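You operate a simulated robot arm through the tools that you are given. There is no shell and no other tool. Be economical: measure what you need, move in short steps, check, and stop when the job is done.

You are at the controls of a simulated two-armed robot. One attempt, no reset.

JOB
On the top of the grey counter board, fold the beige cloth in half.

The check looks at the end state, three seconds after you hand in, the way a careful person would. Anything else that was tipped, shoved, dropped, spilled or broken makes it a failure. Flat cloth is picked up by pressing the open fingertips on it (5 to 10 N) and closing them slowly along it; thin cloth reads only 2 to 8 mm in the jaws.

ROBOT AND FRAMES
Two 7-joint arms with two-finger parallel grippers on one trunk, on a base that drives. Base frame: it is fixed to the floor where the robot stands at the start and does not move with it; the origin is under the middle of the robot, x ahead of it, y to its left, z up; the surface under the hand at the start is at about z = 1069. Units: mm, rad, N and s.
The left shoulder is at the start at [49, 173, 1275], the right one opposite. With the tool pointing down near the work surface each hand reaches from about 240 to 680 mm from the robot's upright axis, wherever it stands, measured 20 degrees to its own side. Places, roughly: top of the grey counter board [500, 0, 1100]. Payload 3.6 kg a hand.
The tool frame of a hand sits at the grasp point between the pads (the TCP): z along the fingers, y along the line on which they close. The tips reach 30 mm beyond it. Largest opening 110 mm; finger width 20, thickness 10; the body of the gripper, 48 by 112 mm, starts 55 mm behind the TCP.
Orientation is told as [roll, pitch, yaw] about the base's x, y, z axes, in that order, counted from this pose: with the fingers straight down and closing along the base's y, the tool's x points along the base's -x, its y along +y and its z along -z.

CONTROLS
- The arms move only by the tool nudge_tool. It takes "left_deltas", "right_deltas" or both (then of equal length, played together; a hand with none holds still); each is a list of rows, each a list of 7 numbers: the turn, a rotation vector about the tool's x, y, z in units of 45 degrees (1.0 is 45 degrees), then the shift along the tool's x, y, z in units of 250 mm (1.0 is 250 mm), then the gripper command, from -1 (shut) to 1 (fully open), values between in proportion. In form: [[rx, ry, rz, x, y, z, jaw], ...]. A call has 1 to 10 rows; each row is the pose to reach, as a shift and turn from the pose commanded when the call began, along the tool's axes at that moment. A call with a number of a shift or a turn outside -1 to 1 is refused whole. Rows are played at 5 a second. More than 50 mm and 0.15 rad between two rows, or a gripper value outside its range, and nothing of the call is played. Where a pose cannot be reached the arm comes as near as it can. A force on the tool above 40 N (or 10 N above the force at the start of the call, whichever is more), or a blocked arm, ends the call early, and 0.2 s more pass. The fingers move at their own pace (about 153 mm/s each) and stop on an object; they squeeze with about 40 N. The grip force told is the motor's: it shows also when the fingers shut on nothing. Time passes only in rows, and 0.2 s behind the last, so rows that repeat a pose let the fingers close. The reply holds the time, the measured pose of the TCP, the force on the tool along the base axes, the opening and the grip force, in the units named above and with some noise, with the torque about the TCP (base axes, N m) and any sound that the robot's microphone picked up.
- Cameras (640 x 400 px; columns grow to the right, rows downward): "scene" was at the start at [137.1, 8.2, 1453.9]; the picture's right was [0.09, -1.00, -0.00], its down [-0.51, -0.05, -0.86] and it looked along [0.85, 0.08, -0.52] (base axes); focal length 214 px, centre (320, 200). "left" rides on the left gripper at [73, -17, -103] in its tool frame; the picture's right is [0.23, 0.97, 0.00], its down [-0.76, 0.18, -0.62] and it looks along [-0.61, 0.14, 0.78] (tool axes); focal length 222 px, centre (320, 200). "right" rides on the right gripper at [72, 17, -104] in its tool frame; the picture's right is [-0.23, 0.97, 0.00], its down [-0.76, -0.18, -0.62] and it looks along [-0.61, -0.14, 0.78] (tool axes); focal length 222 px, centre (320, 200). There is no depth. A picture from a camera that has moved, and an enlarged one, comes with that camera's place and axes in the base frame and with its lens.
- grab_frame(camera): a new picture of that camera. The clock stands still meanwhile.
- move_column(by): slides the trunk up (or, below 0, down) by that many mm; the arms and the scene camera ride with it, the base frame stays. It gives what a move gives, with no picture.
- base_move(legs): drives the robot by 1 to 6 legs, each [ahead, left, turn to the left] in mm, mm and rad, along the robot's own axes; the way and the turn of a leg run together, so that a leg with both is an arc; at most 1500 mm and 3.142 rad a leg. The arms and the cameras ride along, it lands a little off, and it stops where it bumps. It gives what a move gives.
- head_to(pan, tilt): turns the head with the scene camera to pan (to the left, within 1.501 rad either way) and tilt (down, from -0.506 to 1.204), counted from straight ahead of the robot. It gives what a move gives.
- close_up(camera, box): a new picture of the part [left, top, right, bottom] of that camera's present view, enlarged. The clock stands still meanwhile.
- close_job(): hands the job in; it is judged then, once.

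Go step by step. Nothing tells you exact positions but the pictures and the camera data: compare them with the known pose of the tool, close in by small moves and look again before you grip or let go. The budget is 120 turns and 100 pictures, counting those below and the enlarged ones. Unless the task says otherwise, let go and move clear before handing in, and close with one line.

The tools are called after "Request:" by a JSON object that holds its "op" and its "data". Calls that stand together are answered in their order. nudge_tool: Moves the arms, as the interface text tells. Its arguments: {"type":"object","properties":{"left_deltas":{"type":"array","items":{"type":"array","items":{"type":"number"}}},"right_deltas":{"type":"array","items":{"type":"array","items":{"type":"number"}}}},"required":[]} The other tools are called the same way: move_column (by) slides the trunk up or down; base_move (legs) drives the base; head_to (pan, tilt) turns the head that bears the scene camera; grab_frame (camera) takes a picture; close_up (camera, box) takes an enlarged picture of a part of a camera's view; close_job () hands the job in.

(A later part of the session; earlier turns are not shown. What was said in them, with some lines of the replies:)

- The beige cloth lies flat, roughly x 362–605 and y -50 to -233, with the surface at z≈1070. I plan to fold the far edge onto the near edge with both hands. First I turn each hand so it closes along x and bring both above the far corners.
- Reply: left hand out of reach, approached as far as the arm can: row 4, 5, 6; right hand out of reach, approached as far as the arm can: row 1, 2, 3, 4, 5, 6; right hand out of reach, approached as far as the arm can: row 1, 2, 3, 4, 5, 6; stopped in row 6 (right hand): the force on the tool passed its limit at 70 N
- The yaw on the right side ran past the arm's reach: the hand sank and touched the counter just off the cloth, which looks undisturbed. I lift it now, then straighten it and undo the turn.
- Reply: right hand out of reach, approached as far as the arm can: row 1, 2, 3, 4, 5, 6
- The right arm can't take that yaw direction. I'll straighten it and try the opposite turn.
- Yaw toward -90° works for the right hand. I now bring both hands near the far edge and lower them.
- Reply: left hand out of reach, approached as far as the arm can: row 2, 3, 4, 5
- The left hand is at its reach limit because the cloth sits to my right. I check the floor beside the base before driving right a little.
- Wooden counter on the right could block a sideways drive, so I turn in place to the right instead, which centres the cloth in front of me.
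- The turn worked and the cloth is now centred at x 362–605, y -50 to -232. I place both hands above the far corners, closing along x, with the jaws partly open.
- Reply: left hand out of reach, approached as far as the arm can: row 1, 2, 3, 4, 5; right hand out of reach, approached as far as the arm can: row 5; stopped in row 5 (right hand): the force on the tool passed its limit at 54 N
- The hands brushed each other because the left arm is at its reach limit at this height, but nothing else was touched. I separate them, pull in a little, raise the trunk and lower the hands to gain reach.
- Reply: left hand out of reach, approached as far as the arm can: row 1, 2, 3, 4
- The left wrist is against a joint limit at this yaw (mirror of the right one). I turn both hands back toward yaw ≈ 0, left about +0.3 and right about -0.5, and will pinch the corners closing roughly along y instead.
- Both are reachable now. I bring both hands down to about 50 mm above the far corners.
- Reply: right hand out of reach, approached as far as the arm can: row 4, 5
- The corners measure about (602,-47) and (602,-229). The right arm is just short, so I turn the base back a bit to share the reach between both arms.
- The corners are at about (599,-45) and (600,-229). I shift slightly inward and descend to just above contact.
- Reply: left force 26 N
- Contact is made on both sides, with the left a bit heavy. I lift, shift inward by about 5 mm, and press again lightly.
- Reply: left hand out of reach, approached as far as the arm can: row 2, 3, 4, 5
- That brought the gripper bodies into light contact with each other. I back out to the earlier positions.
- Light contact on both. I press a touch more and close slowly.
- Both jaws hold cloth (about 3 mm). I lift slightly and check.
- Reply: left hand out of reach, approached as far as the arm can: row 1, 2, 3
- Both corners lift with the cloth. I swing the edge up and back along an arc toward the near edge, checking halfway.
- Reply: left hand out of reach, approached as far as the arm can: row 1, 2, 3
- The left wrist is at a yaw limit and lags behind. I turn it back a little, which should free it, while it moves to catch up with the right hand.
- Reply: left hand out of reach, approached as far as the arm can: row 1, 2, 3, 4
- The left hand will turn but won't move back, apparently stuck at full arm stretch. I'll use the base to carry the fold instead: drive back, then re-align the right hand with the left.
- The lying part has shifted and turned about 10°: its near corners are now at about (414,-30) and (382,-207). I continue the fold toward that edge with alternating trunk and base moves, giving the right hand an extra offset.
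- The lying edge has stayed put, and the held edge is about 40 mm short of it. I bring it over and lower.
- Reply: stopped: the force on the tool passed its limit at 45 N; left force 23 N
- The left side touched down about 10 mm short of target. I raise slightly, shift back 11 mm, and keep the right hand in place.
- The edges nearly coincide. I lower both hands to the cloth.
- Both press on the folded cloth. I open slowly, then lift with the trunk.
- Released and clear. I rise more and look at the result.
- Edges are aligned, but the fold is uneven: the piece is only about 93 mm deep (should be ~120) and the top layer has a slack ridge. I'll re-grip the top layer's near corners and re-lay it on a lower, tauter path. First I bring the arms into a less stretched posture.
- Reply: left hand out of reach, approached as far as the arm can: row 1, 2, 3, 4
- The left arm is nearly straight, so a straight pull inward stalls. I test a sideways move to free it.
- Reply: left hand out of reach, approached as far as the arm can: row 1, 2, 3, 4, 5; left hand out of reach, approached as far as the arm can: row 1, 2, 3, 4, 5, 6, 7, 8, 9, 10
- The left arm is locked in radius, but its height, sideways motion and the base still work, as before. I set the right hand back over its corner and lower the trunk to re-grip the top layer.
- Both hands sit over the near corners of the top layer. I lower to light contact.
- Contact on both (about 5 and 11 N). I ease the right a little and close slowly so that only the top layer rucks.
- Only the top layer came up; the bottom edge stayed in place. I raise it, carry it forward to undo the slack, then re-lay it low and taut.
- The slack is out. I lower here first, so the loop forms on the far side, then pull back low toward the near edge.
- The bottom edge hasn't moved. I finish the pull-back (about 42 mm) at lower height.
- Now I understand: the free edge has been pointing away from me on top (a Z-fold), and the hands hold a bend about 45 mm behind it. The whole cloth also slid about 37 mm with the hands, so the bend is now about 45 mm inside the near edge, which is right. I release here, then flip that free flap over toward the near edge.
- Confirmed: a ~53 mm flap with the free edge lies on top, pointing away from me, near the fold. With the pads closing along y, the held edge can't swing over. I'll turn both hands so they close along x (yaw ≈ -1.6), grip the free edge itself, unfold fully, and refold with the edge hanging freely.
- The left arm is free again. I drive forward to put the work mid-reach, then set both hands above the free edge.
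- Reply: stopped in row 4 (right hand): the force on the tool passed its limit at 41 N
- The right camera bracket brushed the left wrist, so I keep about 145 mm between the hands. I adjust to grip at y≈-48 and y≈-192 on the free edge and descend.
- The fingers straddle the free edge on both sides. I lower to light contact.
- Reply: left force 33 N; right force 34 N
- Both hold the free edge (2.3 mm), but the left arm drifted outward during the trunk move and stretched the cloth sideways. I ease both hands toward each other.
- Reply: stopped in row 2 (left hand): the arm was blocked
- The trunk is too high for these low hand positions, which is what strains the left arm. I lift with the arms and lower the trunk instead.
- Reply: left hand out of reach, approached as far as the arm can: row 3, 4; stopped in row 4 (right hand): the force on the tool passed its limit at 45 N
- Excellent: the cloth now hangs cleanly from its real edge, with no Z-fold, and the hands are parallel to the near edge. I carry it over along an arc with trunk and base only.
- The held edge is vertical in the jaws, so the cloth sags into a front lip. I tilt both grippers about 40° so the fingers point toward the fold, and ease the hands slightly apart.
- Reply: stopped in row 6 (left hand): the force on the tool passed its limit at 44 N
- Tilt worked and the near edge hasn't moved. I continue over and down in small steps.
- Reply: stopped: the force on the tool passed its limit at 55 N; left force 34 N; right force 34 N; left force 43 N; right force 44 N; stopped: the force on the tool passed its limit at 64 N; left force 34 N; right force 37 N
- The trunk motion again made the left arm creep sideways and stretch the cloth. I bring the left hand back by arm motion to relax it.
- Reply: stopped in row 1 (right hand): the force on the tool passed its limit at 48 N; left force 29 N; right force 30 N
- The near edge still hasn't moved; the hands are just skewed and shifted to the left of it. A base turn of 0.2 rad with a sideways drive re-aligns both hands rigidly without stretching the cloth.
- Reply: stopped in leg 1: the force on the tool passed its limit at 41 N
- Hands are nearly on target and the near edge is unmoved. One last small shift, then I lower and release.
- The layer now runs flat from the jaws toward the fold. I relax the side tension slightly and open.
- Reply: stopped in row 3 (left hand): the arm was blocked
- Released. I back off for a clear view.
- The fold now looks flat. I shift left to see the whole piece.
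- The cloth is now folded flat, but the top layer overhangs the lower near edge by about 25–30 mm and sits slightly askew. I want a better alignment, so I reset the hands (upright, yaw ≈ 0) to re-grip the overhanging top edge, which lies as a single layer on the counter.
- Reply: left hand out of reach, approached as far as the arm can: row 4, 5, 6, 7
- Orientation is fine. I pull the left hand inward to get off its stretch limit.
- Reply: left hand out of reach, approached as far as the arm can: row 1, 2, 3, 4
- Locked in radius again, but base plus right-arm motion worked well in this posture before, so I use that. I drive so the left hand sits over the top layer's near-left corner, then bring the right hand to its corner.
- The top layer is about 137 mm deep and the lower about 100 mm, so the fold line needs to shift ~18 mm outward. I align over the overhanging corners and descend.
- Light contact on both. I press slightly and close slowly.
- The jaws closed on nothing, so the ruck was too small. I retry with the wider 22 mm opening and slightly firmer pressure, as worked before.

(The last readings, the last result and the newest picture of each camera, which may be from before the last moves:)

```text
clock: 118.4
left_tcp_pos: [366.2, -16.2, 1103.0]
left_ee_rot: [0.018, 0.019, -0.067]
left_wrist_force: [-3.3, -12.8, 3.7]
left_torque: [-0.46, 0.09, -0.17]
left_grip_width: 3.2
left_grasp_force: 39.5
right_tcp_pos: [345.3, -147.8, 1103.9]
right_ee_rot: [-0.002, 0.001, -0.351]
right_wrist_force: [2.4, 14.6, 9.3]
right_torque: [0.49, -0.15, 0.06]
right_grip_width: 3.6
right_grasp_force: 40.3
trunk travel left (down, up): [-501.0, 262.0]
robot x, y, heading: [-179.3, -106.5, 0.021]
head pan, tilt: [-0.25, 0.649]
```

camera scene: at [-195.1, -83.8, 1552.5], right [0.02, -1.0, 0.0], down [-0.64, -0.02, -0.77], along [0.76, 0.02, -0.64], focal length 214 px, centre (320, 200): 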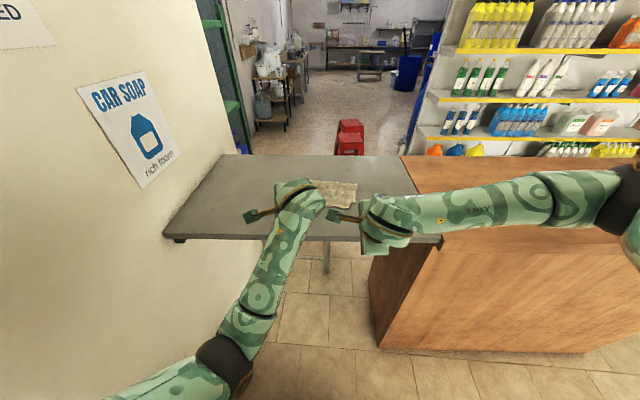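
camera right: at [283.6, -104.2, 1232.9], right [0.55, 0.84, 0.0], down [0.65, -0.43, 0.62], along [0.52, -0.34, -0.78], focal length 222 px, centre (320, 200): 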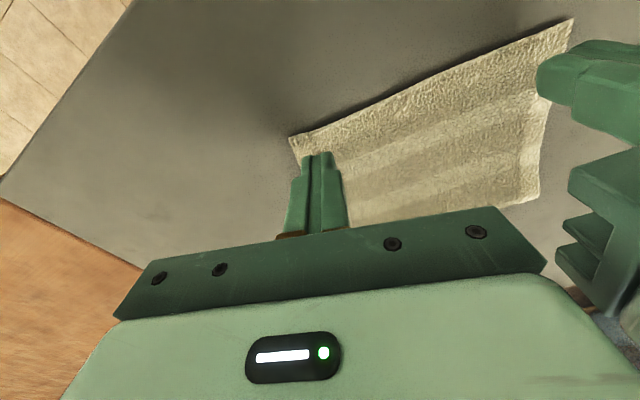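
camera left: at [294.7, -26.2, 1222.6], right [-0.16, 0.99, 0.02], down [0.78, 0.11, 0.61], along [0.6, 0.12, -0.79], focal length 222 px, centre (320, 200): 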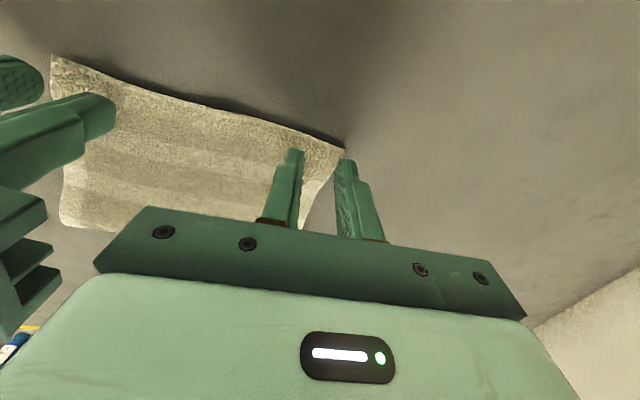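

Both hold now (3.2 and 3.6 mm). I lift, carry the edge forward and right past its target, then will lower and pull back to the lower layer's edge.

Request:
{"op": "nudge_tool", "data": {"left_deltas": [[0, 0, 0, 0, 0, -0.08, -1], [0, 0, 0, 0, 0, -0.15, -1], [0, 0, 0, 0, 0, -0.2, -1]], "right_deltas": [[0, 0, 0, 0, 0.004, -0.08, -1], [0, 0, 0, 0, 0.004, -0.15, -1], [0, 0, 0, 0, 0.004, -0.2, -1]]}}

Request:
{"op": "base_move", "data": {"legs": [[77, -32, 0]]}}

Request:
{"op": "head_to", "data": {"pan": 0, "tilt": 0.7}}

Request:
{"op": "close_up", "data": {"camera": "scene", "box": [230, 130, 410, 260]}}

```text
clock: 119.2
left_tcp_pos: [369.0, -15.3, 1153.5]
left_ee_rot: [0.022, 0.019, -0.067]
left_wrist_force: [-1.8, -9.2, -0.6]
left_torque: [-0.27, 0.05, -0.11]
left_grip_width: 3.0
left_grasp_force: 39.8
right_tcp_pos: [349.1, -147.3, 1150.9]
right_ee_rot: [-0.003, 0.001, -0.353]
right_wrist_force: [1.8, 9.7, 0.0]
right_torque: [0.27, -0.09, 0.05]
right_grip_width: 3.5
right_grasp_force: 39.8
trunk travel left (down, up): [-501.0, 262.0]
robot x, y, heading: [-180.0, -107.2, 0.023]
head pan, tilt: [-0.25, 0.649]
```

```text
clock: 120.3
left_tcp_pos: [448.5, -43.9, 1152.9]
left_ee_rot: [0.017, 0.019, -0.07]
left_wrist_force: [-1.4, -7.7, -0.8]
left_torque: [-0.27, 0.1, -0.09]
left_grip_width: 3.4
left_grasp_force: 39.8
right_tcp_pos: [426.8, -174.4, 1152.0]
right_ee_rot: [-0.004, 0.0, -0.352]
right_wrist_force: [1.9, 9.2, 0.2]
right_torque: [0.21, -0.02, 0.04]
right_grip_width: 3.8
right_grasp_force: 40.2
trunk travel left (down, up): [-501.0, 262.0]
robot x, y, heading: [-107.2, -134.5, 0.017]
head pan, tilt: [-0.25, 0.649]
```

```text
clock: 121.1
left_tcp_pos: [446.8, -47.5, 1153.3]
left_ee_rot: [0.019, 0.019, -0.07]
left_wrist_force: [-1.6, -6.8, 0.1]
left_torque: [-0.16, 0.09, -0.07]
left_grip_width: 3.0
left_grasp_force: 41.0
right_tcp_pos: [425.3, -177.1, 1151.5]
right_ee_rot: [-0.001, 0.001, -0.354]
right_wrist_force: [1.0, 6.7, 0.1]
right_torque: [0.23, -0.06, 0.07]
right_grip_width: 3.4
right_grasp_force: 39.6
trunk travel left (down, up): [-501.0, 262.0]
robot x, y, heading: [-103.4, -134.7, 0.019]
head pan, tilt: [0.0, 0.7]
```

```text
3.08 times, centred on (320, 195) of scene
camera zoom: at [6.4, -132.1, 1552.4], right [0.02, -1.0, 0.0], down [-0.64, -0.01, -0.76], along [0.76, 0.02, -0.64], focal length 660 px, centre (320, 215)
```

zoom: 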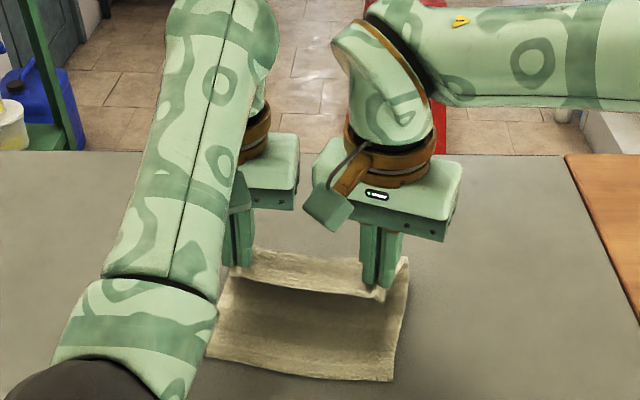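

The lower layer stayed in place. I lower here so the loop rolls outward, then pull back toward the lower edge.

Request:
{"op": "nudge_tool", "data": {"left_deltas": [[0, 0, 0, 0, 0, 0.05, -1], [0, 0, 0, 0, 0, 0.11, -1]], "right_deltas": [[0, 0, 0, 0, 0.004, 0.05, -1], [0, 0, 0, 0, 0.008, 0.11, -1]]}}

Request:
{"op": "base_move", "data": {"legs": [[-30, 4, 0]]}}

Request:
{"op": "close_up", "data": {"camera": "scene", "box": [230, 130, 410, 260]}}

```text
clock: 121.7
left_tcp_pos: [447.5, -46.8, 1124.5]
left_ee_rot: [0.019, 0.019, -0.07]
left_wrist_force: [-1.7, -5.4, -0.6]
left_torque: [-0.14, 0.03, -0.07]
left_grip_width: 3.2
left_grasp_force: 39.7
right_tcp_pos: [425.9, -173.8, 1125.3]
right_ee_rot: [-0.003, 0.002, -0.353]
right_wrist_force: [1.1, 4.5, 0.7]
right_torque: [0.19, -0.02, 0.06]
right_grip_width: 3.6
right_grasp_force: 40.2
trunk travel left (down, up): [-501.0, 262.0]
robot x, y, heading: [-99.0, -132.4, 0.02]
head pan, tilt: [0.0, 0.7]
```

```text
clock: 122.5
left_tcp_pos: [417.6, -43.3, 1125.2]
left_ee_rot: [0.018, 0.018, -0.07]
left_wrist_force: [-0.8, -4.5, 0.9]
left_torque: [-0.15, 0.04, -0.04]
left_grip_width: 3.1
left_grasp_force: 39.8
right_tcp_pos: [397.0, -169.9, 1123.9]
right_ee_rot: [-0.001, -0.001, -0.355]
right_wrist_force: [2.0, 4.5, -0.3]
right_torque: [0.13, -0.03, 0.05]
right_grip_width: 3.5
right_grasp_force: 39.8
trunk travel left (down, up): [-501.0, 262.0]
robot x, y, heading: [-130.3, -131.1, 0.022]
head pan, tilt: [0.0, 0.7]
```

```text
3.08 times, centred on (320, 195) of scene
camera zoom: at [-22.5, -128.3, 1552.3], right [0.02, -1.0, 0.0], down [-0.64, -0.01, -0.76], along [0.76, 0.02, -0.65], focal length 660 px, centre (320, 215)
```

zoom: 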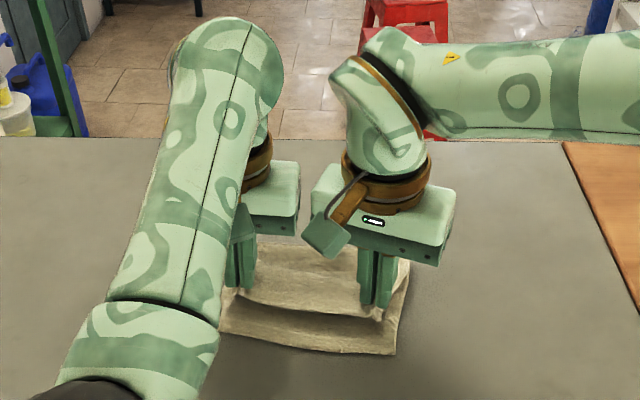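

Still unmoved. I finish the last 25 mm, lower, release and lift away.

Request:
{"op": "base_move", "data": {"legs": [[-25, 3, 0]]}}

Request:
{"op": "nudge_tool", "data": {"left_deltas": [[0, 0, 0, 0, 0, 0.025, -1], [0, 0, 0, 0, 0, 0.055, -1], [0, 0, 0, 0, 0, 0.055, -0.85], [0, 0, 0, 0, 0, 0.055, -0.7], [0, 0, 0, 0, 0, 0.055, -0.6], [0, 0, 0, 0, 0, 0.055, -0.6]], "right_deltas": [[0, 0, 0, 0, 0, 0.025, -1], [0, 0, 0, 0, 0, 0.055, -1], [0, 0, 0, 0, 0, 0.055, -0.85], [0, 0, 0, 0, 0, 0.055, -0.7], [0, 0, 0, 0, 0, 0.055, -0.6], [0, 0, 0, 0, 0, 0.055, -0.6]]}}

Request:
{"op": "nudge_tool", "data": {"left_deltas": [[0, 0, 0, 0, 0, -0.12, -0.6], [0, 0, 0, 0, 0, -0.28, -0.6], [0, 0, 0, 0, 0, -0.44, -0.6]], "right_deltas": [[0, 0, 0, 0, 0, -0.12, -0.6], [0, 0, 0, 0, 0, -0.28, -0.6], [0, 0, 0, 0, 0, -0.44, -0.6]]}}

Request:
{"op": "base_move", "data": {"legs": [[-150, 0, 0]]}}

Request:
{"op": "grab_frame", "data": {"camera": "scene"}}

```text
clock: 123.3
left_tcp_pos: [392.8, -41.2, 1123.5]
left_ee_rot: [0.019, 0.021, -0.07]
left_wrist_force: [-0.3, -4.5, 0.2]
left_torque: [-0.14, 0.04, -0.03]
left_grip_width: 3.1
left_grasp_force: 40.6
right_tcp_pos: [372.5, -167.6, 1124.1]
right_ee_rot: [-0.003, 0.002, -0.355]
right_wrist_force: [1.2, 4.3, 1.0]
right_torque: [0.11, -0.06, 0.02]
right_grip_width: 3.5
right_grasp_force: 39.9
trunk travel left (down, up): [-501.0, 262.0]
robot x, y, heading: [-153.6, -127.5, 0.021]
head pan, tilt: [0.0, 0.7]
```

```text
clock: 124.7
left_tcp_pos: [391.5, -39.4, 1111.2]
left_ee_rot: [0.02, 0.02, -0.071]
left_wrist_force: [0.4, -0.2, 0.1]
left_torque: [0.04, -0.01, 0.02]
left_grip_width: 22.0
left_grasp_force: 0.1
right_tcp_pos: [370.6, -168.2, 1110.1]
right_ee_rot: [-0.002, 0.001, -0.355]
right_wrist_force: [0.1, 0.3, 0.1]
right_torque: [-0.02, -0.04, 0.01]
right_grip_width: 22.2
right_grasp_force: 0.1
trunk travel left (down, up): [-501.0, 262.0]
robot x, y, heading: [-159.4, -133.1, 0.019]
head pan, tilt: [0.0, 0.7]
```

```text
clock: 125.5
left_tcp_pos: [406.8, -45.6, 1215.6]
left_ee_rot: [0.019, 0.019, -0.069]
left_wrist_force: [-0.6, 0.6, 0.1]
left_torque: [0.02, 0.01, -0.03]
left_grip_width: 21.9
left_grasp_force: 0.1
left hand out of reach, approached as far as the arm can: row 3
right_tcp_pos: [370.7, -167.7, 1222.7]
right_ee_rot: [-0.001, 0.0, -0.357]
right_wrist_force: [-0.6, 0.8, 0.0]
right_torque: [-0.02, 0.01, -0.02]
right_grip_width: 21.9
right_grasp_force: 0.1
trunk travel left (down, up): [-501.0, 262.0]
robot x, y, heading: [-156.5, -127.1, 0.016]
head pan, tilt: [0.0, 0.7]
```

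```text
clock: 126.9
left_tcp_pos: [254.5, -46.9, 1214.0]
left_ee_rot: [0.019, 0.02, -0.066]
left_wrist_force: [-0.4, -0.5, 0.2]
left_torque: [-0.04, 0.0, -0.02]
left_grip_width: 22.0
left_grasp_force: 0.1
right_tcp_pos: [218.2, -170.7, 1222.7]
right_ee_rot: [-0.003, 0.001, -0.356]
right_wrist_force: [0.0, -0.4, -0.2]
right_torque: [-0.03, 0.0, -0.02]
right_grip_width: 22.1
right_grasp_force: 0.0
trunk travel left (down, up): [-501.0, 262.0]
robot x, y, heading: [-311.6, -131.5, 0.02]
head pan, tilt: [0.0, 0.7]
```

```text
6 pictures are left
camera scene: at [-201.1, -128.9, 1552.4], right [0.02, -1.0, 0.0], down [-0.64, -0.01, -0.76], along [0.76, 0.02, -0.64], focal length 214 px, centre (320, 200)
```

scene: 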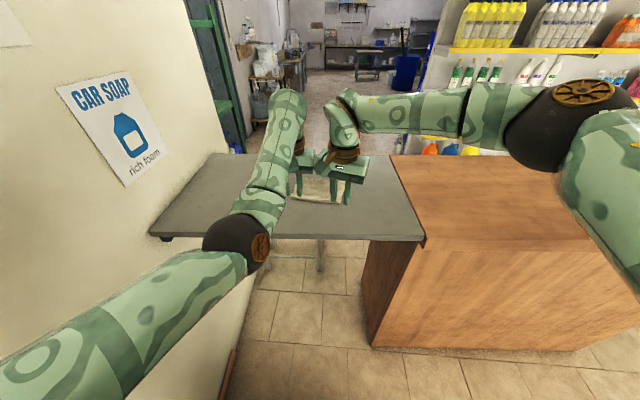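

Request:
{"op": "base_move", "data": {"legs": [[0, 190, 0]]}}

Request:
{"op": "head_to", "data": {"pan": -0.3, "tilt": 0.65}}

Request:
{"op": "close_up", "data": {"camera": "scene", "box": [250, 130, 410, 240]}}

```text
clock: 128.4
left_tcp_pos: [252.3, 134.8, 1213.3]
left_ee_rot: [0.02, 0.019, -0.07]
left_wrist_force: [0.1, 0.3, -0.2]
left_torque: [-0.01, -0.01, 0.0]
left_grip_width: 22.0
left_grasp_force: 0.0
right_tcp_pos: [215.3, 12.3, 1221.8]
right_ee_rot: [-0.003, 0.001, -0.354]
right_wrist_force: [-0.2, 0.4, -0.1]
right_torque: [-0.04, 0.01, 0.02]
right_grip_width: 21.8
right_grasp_force: 0.0
trunk travel left (down, up): [-501.0, 262.0]
robot x, y, heading: [-314.1, 49.8, 0.022]
head pan, tilt: [0.0, 0.7]
```

```text
clock: 129.2
left_tcp_pos: [251.3, 133.8, 1214.0]
left_ee_rot: [0.018, 0.017, -0.069]
left_wrist_force: [-0.4, -0.9, -0.5]
left_torque: [0.0, 0.01, 0.02]
left_grip_width: 22.0
left_grasp_force: 0.0
right_tcp_pos: [214.9, 9.3, 1221.3]
right_ee_rot: [-0.001, -0.001, -0.353]
right_wrist_force: [-0.3, 0.2, 0.1]
right_torque: [0.02, 0.05, 0.02]
right_grip_width: 21.8
right_grasp_force: 0.2
trunk travel left (down, up): [-501.0, 262.0]
robot x, y, heading: [-316.6, 53.4, 0.019]
head pan, tilt: [-0.3, 0.649]
```

```text
3.64 times, centred on (330, 185) of scene
camera zoom: at [-206.5, 27.5, 1556.7], right [-0.27, -0.96, 0.0], down [-0.58, 0.17, -0.8], along [0.77, -0.22, -0.61], focal length 780 px, centre (284, 254)
```

zoom: 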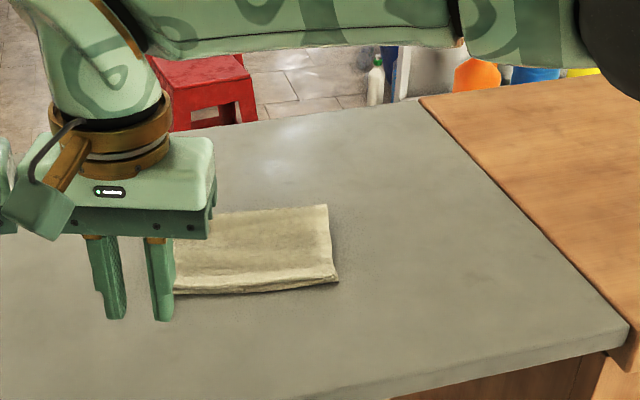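

The visible part is flat and aligned. I raise the right hand to see the left end too.

Request:
{"op": "nudge_tool", "data": {"right_deltas": [[0, 0, 0, 0.1, -0.02, -0.16, -0.6], [0, 0, 0, 0.2, -0.04, -0.32, -0.6], [0, 0, 0, 0.3, -0.06, -0.48, -0.6], [0, 0, 0, 0.3, -0.06, -0.64, -0.6]]}}

Request:
{"op": "close_up", "data": {"camera": "scene", "box": [230, 130, 390, 240]}}

```text
clock: 130.2
left_tcp_pos: [251.2, 133.6, 1214.7]
left_ee_rot: [0.02, 0.019, -0.07]
left_wrist_force: [0.2, -0.2, -1.1]
left_torque: [0.0, 0.0, 0.0]
left_grip_width: 22.1
left_grasp_force: 0.1
right_tcp_pos: [140.7, 21.7, 1382.8]
right_ee_rot: [-0.005, 0.001, -0.355]
right_wrist_force: [0.0, -0.3, 0.6]
right_torque: [0.01, -0.02, 0.0]
right_grip_width: 22.0
right_grasp_force: 0.1
trunk travel left (down, up): [-501.0, 262.0]
robot x, y, heading: [-315.3, 51.7, 0.018]
head pan, tilt: [-0.3, 0.649]
```

```text
3.64 times, centred on (310, 185) of scene
camera zoom: at [-207.0, 28.3, 1556.8], right [-0.28, -0.96, 0.0], down [-0.58, 0.17, -0.8], along [0.77, -0.22, -0.6], focal length 780 px, centre (356, 254)
```

zoom: 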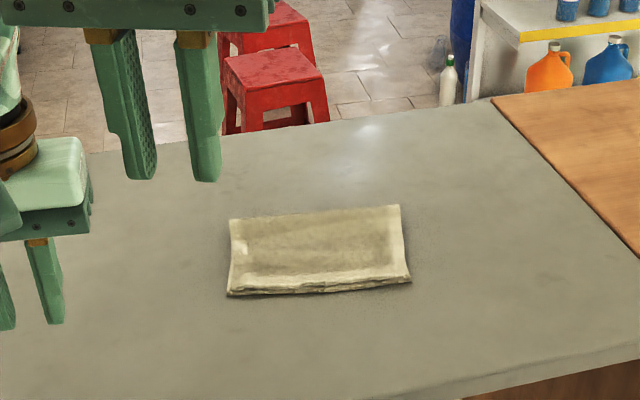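

The whole piece is visible now: it lies flat with the two short edges matching at the near side, and nothing else was disturbed. The hands are clear, so I hand in.

Request:
{"op": "close_job", "data": {}}

```text
The job is handed in.
```

The beige cloth is folded in half and lying flat on the grey counter board, with its edges closely aligned. Both hands are open and clear of it, and nothing else was disturbed.
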